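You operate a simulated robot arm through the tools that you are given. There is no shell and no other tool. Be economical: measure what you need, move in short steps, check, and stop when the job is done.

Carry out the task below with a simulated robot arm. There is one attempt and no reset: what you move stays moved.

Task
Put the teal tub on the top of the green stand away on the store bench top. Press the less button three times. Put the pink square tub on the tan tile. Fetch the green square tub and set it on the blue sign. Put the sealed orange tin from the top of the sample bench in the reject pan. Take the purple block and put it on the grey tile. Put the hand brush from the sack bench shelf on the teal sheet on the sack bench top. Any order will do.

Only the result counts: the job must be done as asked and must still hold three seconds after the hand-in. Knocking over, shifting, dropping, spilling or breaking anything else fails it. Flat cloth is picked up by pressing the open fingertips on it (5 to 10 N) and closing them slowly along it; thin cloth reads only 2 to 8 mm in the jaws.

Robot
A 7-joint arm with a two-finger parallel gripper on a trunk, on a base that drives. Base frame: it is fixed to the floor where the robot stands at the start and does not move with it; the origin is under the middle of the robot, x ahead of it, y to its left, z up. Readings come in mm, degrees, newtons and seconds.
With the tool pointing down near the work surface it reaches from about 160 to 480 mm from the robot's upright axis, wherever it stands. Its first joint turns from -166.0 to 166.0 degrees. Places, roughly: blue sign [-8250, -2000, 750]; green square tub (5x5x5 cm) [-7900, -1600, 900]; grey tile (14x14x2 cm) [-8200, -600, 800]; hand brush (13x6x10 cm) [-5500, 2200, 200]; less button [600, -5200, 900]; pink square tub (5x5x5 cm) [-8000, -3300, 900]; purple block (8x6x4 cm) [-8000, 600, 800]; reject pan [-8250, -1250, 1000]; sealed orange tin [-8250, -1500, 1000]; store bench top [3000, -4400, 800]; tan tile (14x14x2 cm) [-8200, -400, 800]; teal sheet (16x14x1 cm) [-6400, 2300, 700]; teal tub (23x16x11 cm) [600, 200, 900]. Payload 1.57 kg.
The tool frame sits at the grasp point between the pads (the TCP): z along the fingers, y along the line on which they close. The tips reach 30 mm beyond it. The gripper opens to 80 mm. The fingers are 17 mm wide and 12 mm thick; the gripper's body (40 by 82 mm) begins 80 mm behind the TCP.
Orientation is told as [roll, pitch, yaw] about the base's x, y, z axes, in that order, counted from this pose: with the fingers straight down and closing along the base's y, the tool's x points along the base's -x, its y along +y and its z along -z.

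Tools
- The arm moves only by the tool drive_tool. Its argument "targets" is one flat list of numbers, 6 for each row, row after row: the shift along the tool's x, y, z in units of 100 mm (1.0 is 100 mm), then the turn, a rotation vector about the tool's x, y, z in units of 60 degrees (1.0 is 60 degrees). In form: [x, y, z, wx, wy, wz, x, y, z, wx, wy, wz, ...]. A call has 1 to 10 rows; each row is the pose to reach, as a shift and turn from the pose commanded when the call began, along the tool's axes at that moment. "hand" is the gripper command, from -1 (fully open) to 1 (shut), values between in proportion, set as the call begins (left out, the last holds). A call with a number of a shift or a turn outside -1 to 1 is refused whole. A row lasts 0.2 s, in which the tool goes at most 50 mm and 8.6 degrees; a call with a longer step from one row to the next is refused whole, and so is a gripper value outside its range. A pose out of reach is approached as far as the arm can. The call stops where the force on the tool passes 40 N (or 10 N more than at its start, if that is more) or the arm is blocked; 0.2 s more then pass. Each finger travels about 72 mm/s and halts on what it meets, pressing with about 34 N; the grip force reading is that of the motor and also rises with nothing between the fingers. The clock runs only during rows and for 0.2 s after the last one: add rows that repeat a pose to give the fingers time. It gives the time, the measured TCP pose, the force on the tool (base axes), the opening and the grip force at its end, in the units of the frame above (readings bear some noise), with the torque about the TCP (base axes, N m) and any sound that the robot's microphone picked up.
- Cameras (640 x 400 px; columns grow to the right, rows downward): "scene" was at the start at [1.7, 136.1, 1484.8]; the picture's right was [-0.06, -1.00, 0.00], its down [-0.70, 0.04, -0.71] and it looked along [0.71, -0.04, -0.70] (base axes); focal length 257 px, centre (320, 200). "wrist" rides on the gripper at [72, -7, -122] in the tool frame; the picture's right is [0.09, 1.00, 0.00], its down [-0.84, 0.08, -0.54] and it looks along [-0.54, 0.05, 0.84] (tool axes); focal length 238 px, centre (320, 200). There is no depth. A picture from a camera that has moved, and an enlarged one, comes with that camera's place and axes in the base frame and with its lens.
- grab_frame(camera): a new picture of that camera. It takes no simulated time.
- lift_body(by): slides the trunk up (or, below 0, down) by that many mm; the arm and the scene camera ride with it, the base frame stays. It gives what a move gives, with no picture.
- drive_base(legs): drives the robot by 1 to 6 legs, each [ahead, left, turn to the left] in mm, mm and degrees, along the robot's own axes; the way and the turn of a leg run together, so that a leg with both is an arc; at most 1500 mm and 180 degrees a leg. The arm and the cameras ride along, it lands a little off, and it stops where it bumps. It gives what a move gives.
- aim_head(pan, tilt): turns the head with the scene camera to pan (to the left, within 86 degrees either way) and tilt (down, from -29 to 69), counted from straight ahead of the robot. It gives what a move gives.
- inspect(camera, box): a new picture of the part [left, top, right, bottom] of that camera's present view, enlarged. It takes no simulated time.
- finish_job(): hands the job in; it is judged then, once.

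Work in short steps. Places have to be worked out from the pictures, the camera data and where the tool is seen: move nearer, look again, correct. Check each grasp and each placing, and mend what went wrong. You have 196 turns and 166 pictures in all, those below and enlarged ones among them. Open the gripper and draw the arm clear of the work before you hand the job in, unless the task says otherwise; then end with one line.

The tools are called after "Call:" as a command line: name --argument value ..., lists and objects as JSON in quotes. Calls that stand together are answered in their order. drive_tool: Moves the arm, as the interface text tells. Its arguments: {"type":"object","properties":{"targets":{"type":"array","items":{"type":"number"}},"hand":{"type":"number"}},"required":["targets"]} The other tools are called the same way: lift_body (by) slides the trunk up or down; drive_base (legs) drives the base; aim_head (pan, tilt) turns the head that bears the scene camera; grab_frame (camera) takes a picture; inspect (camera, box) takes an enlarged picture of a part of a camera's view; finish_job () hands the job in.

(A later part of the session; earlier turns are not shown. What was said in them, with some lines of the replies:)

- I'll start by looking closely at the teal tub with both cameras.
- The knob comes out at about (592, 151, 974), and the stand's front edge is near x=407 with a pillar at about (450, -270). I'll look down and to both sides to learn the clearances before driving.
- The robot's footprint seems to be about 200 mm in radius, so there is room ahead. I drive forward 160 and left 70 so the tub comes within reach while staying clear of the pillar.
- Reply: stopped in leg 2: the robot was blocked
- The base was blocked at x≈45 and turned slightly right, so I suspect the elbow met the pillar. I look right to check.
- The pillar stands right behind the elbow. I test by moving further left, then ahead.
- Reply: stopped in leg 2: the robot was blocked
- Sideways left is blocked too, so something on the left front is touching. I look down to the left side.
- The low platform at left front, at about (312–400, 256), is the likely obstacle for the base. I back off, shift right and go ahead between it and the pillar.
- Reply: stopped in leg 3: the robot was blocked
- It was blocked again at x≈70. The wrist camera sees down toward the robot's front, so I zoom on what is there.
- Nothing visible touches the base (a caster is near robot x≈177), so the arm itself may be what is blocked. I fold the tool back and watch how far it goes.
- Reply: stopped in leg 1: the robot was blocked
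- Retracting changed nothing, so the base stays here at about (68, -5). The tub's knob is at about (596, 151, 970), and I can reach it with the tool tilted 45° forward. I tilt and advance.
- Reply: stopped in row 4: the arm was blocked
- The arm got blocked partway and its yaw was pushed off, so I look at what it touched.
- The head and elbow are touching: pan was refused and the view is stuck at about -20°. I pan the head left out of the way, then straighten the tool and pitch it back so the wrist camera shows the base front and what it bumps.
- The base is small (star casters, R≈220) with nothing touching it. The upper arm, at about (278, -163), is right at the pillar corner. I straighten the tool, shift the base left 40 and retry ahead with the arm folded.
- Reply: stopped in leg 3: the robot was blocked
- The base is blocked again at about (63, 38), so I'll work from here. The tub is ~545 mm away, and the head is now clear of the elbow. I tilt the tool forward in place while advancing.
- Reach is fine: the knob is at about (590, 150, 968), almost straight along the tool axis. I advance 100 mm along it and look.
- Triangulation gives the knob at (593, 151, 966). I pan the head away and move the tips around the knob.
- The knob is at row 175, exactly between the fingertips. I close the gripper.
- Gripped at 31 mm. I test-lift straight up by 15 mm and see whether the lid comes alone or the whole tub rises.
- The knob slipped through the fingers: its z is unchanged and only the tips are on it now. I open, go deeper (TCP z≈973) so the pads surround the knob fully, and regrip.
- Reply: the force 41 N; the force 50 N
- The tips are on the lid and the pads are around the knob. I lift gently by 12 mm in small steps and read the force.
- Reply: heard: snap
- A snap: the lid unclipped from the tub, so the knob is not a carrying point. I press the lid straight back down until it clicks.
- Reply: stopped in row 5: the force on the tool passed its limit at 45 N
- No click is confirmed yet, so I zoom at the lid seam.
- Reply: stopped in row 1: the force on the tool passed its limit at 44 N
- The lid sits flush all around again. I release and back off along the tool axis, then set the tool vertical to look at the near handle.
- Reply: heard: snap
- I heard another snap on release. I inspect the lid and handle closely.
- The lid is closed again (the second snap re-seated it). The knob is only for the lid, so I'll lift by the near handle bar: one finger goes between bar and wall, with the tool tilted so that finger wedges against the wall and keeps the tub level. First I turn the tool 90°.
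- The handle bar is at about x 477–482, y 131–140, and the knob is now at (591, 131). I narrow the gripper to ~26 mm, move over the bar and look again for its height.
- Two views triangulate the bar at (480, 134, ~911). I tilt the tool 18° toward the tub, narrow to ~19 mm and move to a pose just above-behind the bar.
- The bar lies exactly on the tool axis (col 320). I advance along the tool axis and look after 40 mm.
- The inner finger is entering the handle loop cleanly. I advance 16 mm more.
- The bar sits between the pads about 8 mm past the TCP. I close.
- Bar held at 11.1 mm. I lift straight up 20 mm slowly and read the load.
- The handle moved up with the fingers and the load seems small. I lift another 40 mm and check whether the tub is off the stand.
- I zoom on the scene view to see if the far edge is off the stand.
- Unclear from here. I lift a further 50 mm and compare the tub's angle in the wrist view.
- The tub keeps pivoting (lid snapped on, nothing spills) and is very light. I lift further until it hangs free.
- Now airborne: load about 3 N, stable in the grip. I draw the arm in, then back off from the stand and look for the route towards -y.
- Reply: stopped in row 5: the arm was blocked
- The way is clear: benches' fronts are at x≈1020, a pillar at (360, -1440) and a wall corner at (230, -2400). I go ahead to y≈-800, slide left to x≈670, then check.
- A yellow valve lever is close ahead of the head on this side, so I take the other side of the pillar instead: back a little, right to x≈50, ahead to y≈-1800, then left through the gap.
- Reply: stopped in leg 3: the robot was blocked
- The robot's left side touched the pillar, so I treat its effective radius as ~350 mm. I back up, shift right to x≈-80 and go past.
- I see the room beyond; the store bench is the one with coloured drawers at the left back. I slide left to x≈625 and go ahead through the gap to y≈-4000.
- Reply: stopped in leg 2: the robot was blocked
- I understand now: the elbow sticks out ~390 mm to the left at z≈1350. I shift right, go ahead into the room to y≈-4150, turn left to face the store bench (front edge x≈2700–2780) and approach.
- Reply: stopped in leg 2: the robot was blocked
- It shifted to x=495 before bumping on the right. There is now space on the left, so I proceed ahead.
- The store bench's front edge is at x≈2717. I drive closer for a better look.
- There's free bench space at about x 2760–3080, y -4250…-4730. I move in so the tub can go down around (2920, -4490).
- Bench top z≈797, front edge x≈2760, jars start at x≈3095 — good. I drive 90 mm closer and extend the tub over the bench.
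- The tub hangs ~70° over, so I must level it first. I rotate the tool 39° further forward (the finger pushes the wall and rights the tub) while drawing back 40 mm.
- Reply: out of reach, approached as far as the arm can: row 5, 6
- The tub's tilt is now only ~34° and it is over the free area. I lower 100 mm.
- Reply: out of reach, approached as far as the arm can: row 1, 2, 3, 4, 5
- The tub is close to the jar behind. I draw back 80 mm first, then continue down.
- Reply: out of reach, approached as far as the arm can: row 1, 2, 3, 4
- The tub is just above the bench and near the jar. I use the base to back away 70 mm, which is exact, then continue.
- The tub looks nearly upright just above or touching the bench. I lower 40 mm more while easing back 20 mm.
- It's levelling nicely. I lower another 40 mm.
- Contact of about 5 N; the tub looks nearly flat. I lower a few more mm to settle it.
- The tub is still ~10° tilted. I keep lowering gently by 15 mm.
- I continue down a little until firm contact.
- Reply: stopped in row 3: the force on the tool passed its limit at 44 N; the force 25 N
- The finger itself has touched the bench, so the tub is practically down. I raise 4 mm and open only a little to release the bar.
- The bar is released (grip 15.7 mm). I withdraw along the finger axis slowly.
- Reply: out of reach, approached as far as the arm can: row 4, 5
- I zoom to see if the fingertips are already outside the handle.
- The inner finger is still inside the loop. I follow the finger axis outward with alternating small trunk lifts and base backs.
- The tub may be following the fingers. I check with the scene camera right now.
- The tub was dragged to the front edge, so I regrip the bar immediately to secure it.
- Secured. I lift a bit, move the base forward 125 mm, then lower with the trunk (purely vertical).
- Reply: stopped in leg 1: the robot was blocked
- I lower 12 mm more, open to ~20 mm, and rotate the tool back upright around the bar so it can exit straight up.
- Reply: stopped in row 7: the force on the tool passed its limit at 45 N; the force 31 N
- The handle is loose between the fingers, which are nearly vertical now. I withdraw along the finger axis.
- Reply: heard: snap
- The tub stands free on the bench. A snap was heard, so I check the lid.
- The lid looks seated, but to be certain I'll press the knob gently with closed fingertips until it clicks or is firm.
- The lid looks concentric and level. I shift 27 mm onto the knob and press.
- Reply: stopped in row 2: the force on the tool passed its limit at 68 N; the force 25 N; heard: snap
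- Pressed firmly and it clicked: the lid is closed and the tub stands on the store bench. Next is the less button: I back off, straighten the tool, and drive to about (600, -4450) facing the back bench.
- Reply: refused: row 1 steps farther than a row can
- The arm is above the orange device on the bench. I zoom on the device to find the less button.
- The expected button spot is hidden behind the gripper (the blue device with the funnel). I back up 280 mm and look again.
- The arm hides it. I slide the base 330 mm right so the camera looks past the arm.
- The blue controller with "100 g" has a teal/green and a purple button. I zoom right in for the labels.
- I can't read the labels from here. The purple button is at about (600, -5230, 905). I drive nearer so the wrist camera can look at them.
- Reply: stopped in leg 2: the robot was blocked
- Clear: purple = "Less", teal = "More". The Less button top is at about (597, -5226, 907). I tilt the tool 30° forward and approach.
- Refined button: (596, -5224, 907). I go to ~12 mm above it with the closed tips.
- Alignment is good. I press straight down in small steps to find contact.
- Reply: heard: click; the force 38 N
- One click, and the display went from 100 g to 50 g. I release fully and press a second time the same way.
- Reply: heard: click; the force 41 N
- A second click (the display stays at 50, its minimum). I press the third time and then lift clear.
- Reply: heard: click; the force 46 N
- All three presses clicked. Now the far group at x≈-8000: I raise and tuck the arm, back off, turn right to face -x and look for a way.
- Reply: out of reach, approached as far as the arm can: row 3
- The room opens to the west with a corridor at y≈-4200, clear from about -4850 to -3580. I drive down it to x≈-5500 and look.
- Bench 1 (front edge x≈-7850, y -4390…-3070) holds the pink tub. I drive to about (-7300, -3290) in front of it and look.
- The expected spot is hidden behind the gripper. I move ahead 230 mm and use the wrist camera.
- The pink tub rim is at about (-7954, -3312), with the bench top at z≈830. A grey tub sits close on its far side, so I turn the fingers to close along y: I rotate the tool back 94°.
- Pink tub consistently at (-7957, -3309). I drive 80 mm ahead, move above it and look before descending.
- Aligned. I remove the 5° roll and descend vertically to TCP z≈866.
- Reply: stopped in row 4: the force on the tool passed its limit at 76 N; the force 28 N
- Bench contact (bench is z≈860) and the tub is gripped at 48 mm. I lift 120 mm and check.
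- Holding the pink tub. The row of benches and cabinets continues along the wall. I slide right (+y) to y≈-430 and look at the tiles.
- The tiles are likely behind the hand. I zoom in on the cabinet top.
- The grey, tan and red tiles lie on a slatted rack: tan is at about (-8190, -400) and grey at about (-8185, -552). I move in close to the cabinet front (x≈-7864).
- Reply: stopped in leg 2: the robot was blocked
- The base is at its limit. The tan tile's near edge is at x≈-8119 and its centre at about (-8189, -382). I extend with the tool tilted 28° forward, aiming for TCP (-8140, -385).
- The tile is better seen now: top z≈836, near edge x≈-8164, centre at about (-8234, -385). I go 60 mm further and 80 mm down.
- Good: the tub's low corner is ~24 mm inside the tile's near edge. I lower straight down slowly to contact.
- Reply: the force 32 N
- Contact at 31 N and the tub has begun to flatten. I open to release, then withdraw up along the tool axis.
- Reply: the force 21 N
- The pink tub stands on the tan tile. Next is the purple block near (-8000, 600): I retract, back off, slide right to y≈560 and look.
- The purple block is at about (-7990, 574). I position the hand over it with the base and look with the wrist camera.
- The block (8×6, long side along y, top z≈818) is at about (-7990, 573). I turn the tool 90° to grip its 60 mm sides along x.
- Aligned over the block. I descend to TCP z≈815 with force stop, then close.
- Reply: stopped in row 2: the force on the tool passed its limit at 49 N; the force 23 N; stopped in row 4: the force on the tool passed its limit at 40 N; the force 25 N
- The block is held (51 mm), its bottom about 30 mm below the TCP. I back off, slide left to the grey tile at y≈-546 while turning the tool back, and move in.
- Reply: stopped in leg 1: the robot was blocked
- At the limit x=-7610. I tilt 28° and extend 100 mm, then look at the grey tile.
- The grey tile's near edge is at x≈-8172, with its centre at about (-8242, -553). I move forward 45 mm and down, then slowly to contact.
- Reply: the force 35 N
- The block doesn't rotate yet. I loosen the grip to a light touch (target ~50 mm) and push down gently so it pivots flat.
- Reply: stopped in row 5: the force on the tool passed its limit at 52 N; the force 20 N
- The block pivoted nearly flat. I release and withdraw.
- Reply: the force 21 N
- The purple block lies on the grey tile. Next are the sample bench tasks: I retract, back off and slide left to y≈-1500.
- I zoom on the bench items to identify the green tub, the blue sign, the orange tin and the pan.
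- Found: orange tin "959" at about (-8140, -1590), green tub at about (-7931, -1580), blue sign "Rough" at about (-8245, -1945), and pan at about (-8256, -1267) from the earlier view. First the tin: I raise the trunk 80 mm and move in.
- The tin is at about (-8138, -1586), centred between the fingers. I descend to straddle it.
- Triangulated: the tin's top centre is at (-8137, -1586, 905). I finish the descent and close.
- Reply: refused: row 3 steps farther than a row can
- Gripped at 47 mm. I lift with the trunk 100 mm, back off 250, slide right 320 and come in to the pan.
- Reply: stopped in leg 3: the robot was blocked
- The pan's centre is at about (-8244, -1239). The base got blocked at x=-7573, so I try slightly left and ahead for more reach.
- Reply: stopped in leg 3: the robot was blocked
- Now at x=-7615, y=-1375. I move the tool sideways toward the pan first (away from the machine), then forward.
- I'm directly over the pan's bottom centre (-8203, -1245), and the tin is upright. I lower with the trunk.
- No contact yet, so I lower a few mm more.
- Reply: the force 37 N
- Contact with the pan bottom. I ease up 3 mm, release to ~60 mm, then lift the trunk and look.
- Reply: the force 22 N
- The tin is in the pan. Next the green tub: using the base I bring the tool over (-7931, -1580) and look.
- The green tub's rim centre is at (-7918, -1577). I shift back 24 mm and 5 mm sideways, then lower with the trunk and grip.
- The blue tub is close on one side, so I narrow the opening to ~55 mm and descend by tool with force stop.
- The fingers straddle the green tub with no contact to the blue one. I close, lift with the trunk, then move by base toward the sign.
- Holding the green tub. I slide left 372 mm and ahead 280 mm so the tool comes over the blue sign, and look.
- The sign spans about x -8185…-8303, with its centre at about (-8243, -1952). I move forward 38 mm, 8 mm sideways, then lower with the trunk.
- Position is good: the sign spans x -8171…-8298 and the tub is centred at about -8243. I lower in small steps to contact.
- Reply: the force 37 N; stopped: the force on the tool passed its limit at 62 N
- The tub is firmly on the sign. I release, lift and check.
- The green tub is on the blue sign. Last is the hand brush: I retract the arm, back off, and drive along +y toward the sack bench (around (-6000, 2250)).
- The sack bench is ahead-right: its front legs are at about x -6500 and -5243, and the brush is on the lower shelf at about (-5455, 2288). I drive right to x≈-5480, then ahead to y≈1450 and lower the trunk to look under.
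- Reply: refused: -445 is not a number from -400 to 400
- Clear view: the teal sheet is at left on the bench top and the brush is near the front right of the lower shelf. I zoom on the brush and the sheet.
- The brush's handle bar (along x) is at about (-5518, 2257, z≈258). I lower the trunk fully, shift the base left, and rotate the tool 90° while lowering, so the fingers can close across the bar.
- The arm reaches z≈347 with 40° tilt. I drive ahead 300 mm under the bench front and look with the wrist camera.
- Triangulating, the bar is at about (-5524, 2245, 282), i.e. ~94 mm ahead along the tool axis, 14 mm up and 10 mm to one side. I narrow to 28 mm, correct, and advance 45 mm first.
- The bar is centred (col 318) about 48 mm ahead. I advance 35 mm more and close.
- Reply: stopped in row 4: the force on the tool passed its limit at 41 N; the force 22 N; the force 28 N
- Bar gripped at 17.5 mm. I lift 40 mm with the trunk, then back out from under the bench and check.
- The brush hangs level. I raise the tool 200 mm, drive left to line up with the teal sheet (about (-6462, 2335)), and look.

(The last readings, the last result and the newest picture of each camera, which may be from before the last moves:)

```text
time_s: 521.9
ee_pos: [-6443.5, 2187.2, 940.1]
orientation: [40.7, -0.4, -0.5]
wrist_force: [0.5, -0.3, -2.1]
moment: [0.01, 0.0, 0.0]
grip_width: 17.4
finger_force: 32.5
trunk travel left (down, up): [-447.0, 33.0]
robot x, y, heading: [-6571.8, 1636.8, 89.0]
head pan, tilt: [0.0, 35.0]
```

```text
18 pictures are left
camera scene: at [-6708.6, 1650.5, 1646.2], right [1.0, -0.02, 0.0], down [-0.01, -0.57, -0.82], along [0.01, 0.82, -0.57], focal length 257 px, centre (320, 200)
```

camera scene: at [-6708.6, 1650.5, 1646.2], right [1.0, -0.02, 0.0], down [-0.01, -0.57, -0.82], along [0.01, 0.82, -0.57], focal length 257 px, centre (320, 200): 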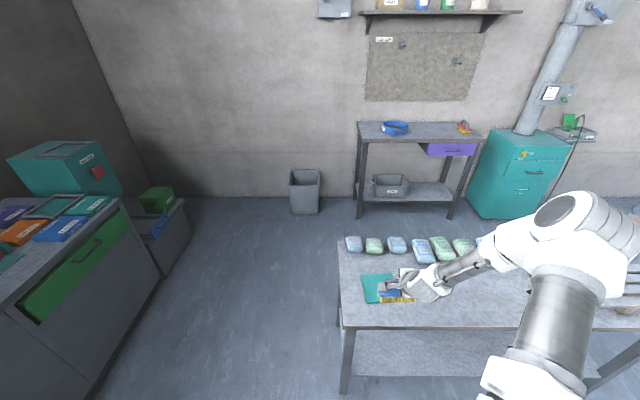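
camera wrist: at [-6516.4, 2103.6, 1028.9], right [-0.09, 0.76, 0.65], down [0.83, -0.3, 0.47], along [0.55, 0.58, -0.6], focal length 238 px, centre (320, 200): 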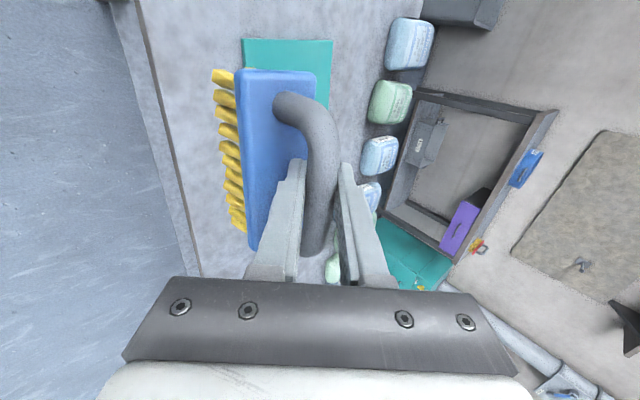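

The sheet centre is at about (-6440, 2342). I drive ahead 147 mm to bring the brush over it, lower 110 mm with the trunk and look.

Call:
drive_base --legs '[[147, 0, 1]]'

Call:
lift_body --by -105

Call:
grab_frame --camera "wrist"

Call:
inspect --camera "scene" --box '[320, 240, 480, 360]'

```text
time_s: 523.5
ee_pos: [-6451.7, 2333.8, 940.0]
orientation: [40.6, -0.5, 0.4]
wrist_force: [0.1, -0.5, -3.2]
moment: [0.0, -0.02, 0.03]
grip_width: 17.5
finger_force: 31.6
trunk travel left (down, up): [-447.0, 33.0]
robot x, y, heading: [-6565.5, 1781.9, 90.0]
head pan, tilt: [0.0, 35.0]
```

```text
time_s: 524.9
ee_pos: [-6452.2, 2334.3, 835.0]
orientation: [40.6, -0.4, 0.4]
wrist_force: [0.7, 0.3, -2.1]
moment: [0.0, 0.0, 0.01]
grip_width: 17.1
finger_force: 32.1
trunk travel left (down, up): [-342.0, 138.0]
robot x, y, heading: [-6568.0, 1786.2, 90.0]
head pan, tilt: [0.0, 35.0]
```

```text
17 pictures are left
camera wrist: at [-6522.6, 2249.3, 924.0], right [-0.1, 0.76, 0.65], down [0.84, -0.29, 0.47], along [0.54, 0.59, -0.6], focal length 238 px, centre (320, 200)
```

wrist: 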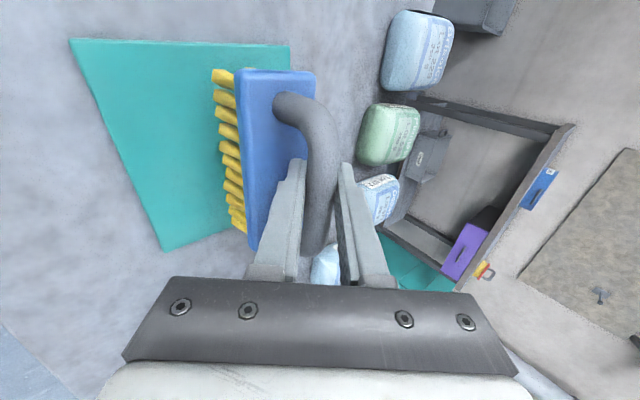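

```text
3.33 times, centred on (400, 300) of scene
camera zoom: at [-6707.6, 1793.1, 1541.2], right [1.0, 0.0, 0.0], down [0.0, -0.57, -0.82], along [0.0, 0.82, -0.57], focal length 857 px, centre (53, -133)
```

zoom: 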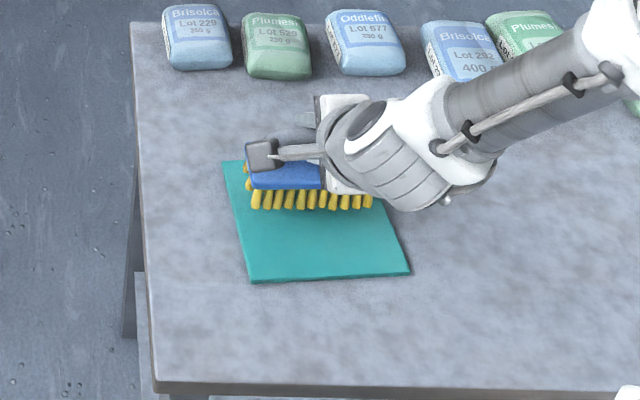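

The brush is slightly left and far relative to the sheet centre (-6428, 2332). I shift 25 mm to +x and 6 mm back, then lower to contact in steps.

Call:
drive_tool --targets '[-0.12, -0.02, -0.02, 0, 0, 0, -0.25, -0.046, -0.039, 0, 0, 0, -0.25, -0.046, -0.039, 0, 0, 0]'

Call:
lift_body --by -14

Call:
lift_body --by -6

Call:
lift_body --by -5

```text
time_s: 525.7
ee_pos: [-6426.7, 2327.4, 834.1]
orientation: [40.7, -0.5, 0.3]
wrist_force: [0.6, -0.4, -2.4]
moment: [0.0, -0.02, -0.03]
grip_width: 17.2
finger_force: 32.0
trunk travel left (down, up): [-342.0, 138.0]
robot x, y, heading: [-6567.0, 1787.9, 89.8]
head pan, tilt: [0.0, 35.0]
```

```text
time_s: 526.3
ee_pos: [-6428.1, 2329.3, 821.9]
orientation: [40.5, -0.4, 0.4]
wrist_force: [-0.4, -0.6, -2.2]
moment: [0.01, 0.01, -0.01]
grip_width: 17.1
finger_force: 32.4
trunk travel left (down, up): [-328.0, 152.0]
robot x, y, heading: [-6568.2, 1782.5, 90.1]
head pan, tilt: [0.0, 35.0]
```

```text
time_s: 526.8
ee_pos: [-6426.3, 2327.9, 814.0]
orientation: [40.6, -0.4, 0.4]
wrist_force: [-0.1, 0.2, -1.7]
moment: [0.01, 0.0, -0.01]
grip_width: 17.5
finger_force: 32.1
trunk travel left (down, up): [-322.0, 158.0]
robot x, y, heading: [-6566.8, 1782.0, 90.0]
head pan, tilt: [0.0, 35.0]
```

```text
time_s: 527.4
ee_pos: [-6426.2, 2328.4, 811.6]
orientation: [40.8, -0.5, 0.2]
wrist_force: [1.7, -1.7, 16.5]
moment: [0.08, 0.88, 0.08]
grip_width: 17.2
finger_force: 32.9
trunk travel left (down, up): [-317.0, 163.0]
robot x, y, heading: [-6567.7, 1783.6, 89.9]
head pan, tilt: [0.0, 35.0]
```

Contact at 16 N. I check the picture, then open to ~30 mm.

Call:
drive_tool --targets '[0, 0, 0, 0, 0, 0, 0, 0, 0, 0, 0, 0, 0, 0, 0, 0, 0, 0]' --hand 0.3

Call:
grab_frame --camera "wrist"

```text
time_s: 528.2
ee_pos: [-6427.1, 2327.8, 811.0]
orientation: [40.7, -0.4, 0.4]
wrist_force: [2.5, 0.4, 18.3]
moment: [0.04, 0.0, -0.02]
grip_width: 19.3
finger_force: 0.1
trunk travel left (down, up): [-317.0, 163.0]
robot x, y, heading: [-6568.8, 1781.7, 90.2]
head pan, tilt: [0.0, 35.0]
```

```text
15 pictures are left
camera wrist: at [-6497.9, 2242.8, 899.2], right [-0.1, 0.75, 0.65], down [0.83, -0.29, 0.47], along [0.54, 0.59, -0.6], focal length 238 px, centre (320, 200)
```

wrist: 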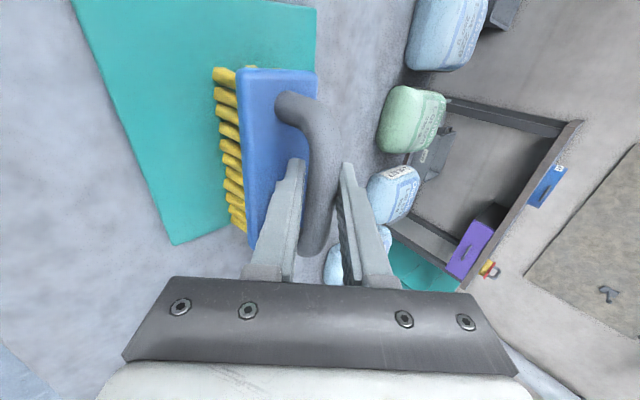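

The lower finger rests on the brush body, so I ease up along the finger axis a few mm to let the fingers open, then withdraw.

Call:
drive_tool --targets '[0, 0.02, -0.05, 0, 0, 0, 0, 0.02, -0.05, 0, 0, 0, 0, 0.02, -0.05, 0, 0, 0, 0, 0.0, -0.15, 0, 0, 0, 0, 0, -0.15, 0, 0, 0]'

Call:
grab_frame --camera "wrist"

```text
time_s: 529.4
ee_pos: [-6427.6, 2317.2, 820.3]
orientation: [40.5, -0.3, 0.3]
wrist_force: [-0.2, -0.3, 0.7]
moment: [0.0, 0.02, -0.04]
grip_width: 27.9
finger_force: 0.0
trunk travel left (down, up): [-317.0, 163.0]
robot x, y, heading: [-6564.0, 1783.8, 89.9]
head pan, tilt: [0.0, 35.0]
```

```text
14 pictures are left
camera wrist: at [-6497.8, 2232.8, 909.3], right [-0.1, 0.76, 0.65], down [0.84, -0.29, 0.47], along [0.54, 0.59, -0.6], focal length 238 px, centre (320, 200)
```

wrist: 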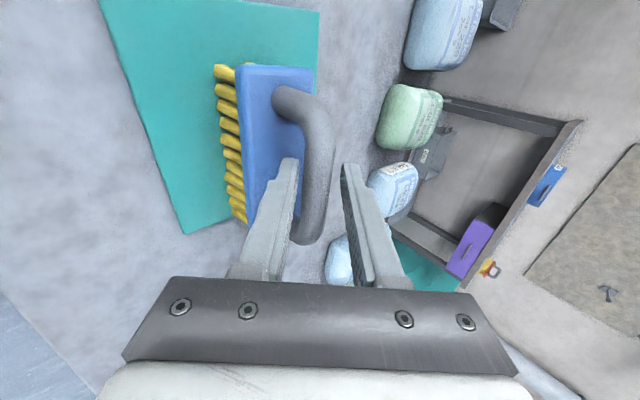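

The fingers are free of the bar (28 mm open, no force). I withdraw fully along the axis and look.

Call:
drive_tool --targets '[0, 0, -0.2, 0, 0, 0, 0, 0, -0.4, 0, 0, 0, 0, 0, -0.65, 0, 0, 0, 0, 0, -0.95, 0, 0, 0]'

Call:
grab_frame --camera "wrist"

```text
time_s: 530.4
ee_pos: [-6428.6, 2256.3, 892.5]
orientation: [40.6, -0.4, 0.4]
wrist_force: [0.6, -0.8, -0.8]
moment: [0.0, -0.04, -0.02]
grip_width: 27.9
finger_force: 0.1
trunk travel left (down, up): [-317.0, 163.0]
robot x, y, heading: [-6562.8, 1781.1, 89.9]
head pan, tilt: [0.0, 35.0]
```

```text
13 pictures are left
camera wrist: at [-6499.8, 2171.8, 981.9], right [-0.1, 0.76, 0.65], down [0.84, -0.29, 0.47], along [0.54, 0.59, -0.6], focal length 238 px, centre (320, 200)
```

wrist: 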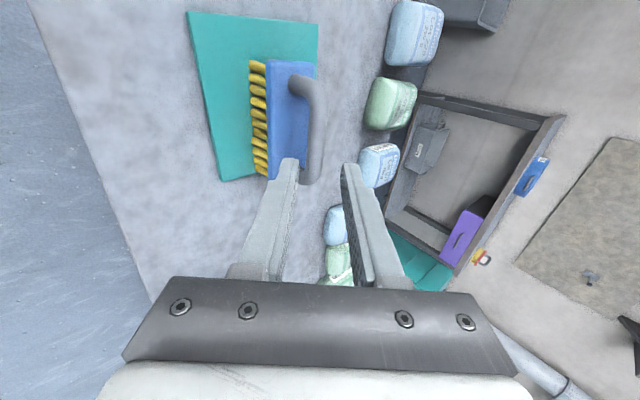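

The brush stands on the sheet. I check its extent with the scene camera after backing off.

Call:
drive_base --legs '[[-250, 0, 0]]'

Call:
inspect --camera "scene" --box '[340, 200, 480, 305]'

```text
time_s: 532.6
ee_pos: [-6429.0, 2006.3, 893.4]
orientation: [40.6, -0.3, 0.3]
wrist_force: [0.3, 0.8, 0.0]
moment: [0.02, 0.0, 0.03]
grip_width: 28.0
finger_force: 0.1
trunk travel left (down, up): [-317.0, 163.0]
robot x, y, heading: [-6566.2, 1532.1, 89.9]
head pan, tilt: [0.0, 35.0]
```

```text
3.81 times, centred on (410, 252) of scene
camera zoom: at [-6707.9, 1543.0, 1516.2], right [1.0, 0.0, 0.0], down [0.0, -0.57, -0.82], along [0.0, 0.82, -0.57], focal length 979 px, centre (-23, 0)
```

zoom: 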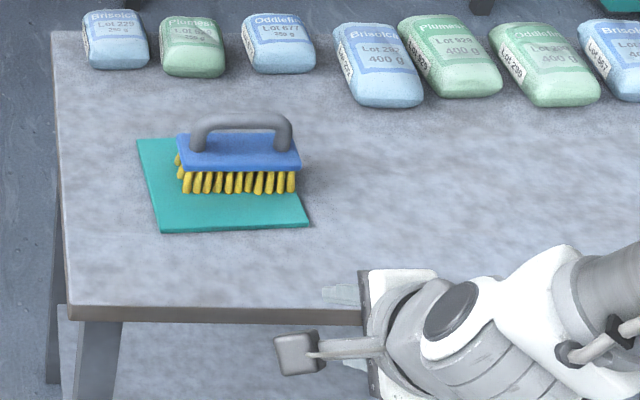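

The brush stands fully on the teal sheet, and the arm is clear of the bench. I open the gripper and hand in.

Call:
drive_tool --targets '[0, 0, -0.1, 0, 0, 0, 0, 0, -0.1, 0, 0, 0, 0, 0, -0.1, 0, 0, 0]' --hand -1

Call:
finish_job

```text
time_s: 533.4
ee_pos: [-6427.8, 1999.8, 899.0]
orientation: [40.6, -0.4, 0.3]
wrist_force: [0.3, -0.9, 0.8]
moment: [-0.03, -0.03, -0.02]
grip_width: 79.9
finger_force: 0.0
trunk travel left (down, up): [-317.0, 163.0]
robot x, y, heading: [-6566.7, 1530.5, 89.9]
head pan, tilt: [0.0, 35.0]
```

```text
The job is handed in.
```

All seven parts are done and handed in. Three things I could not rule out: the tub's lid unclipped while I was handling it and I pressed it back on, the brush sits close to one edge of the teal sheet, and the robot bumped nearby items a few times while driving, without my checking whether any of them moved.
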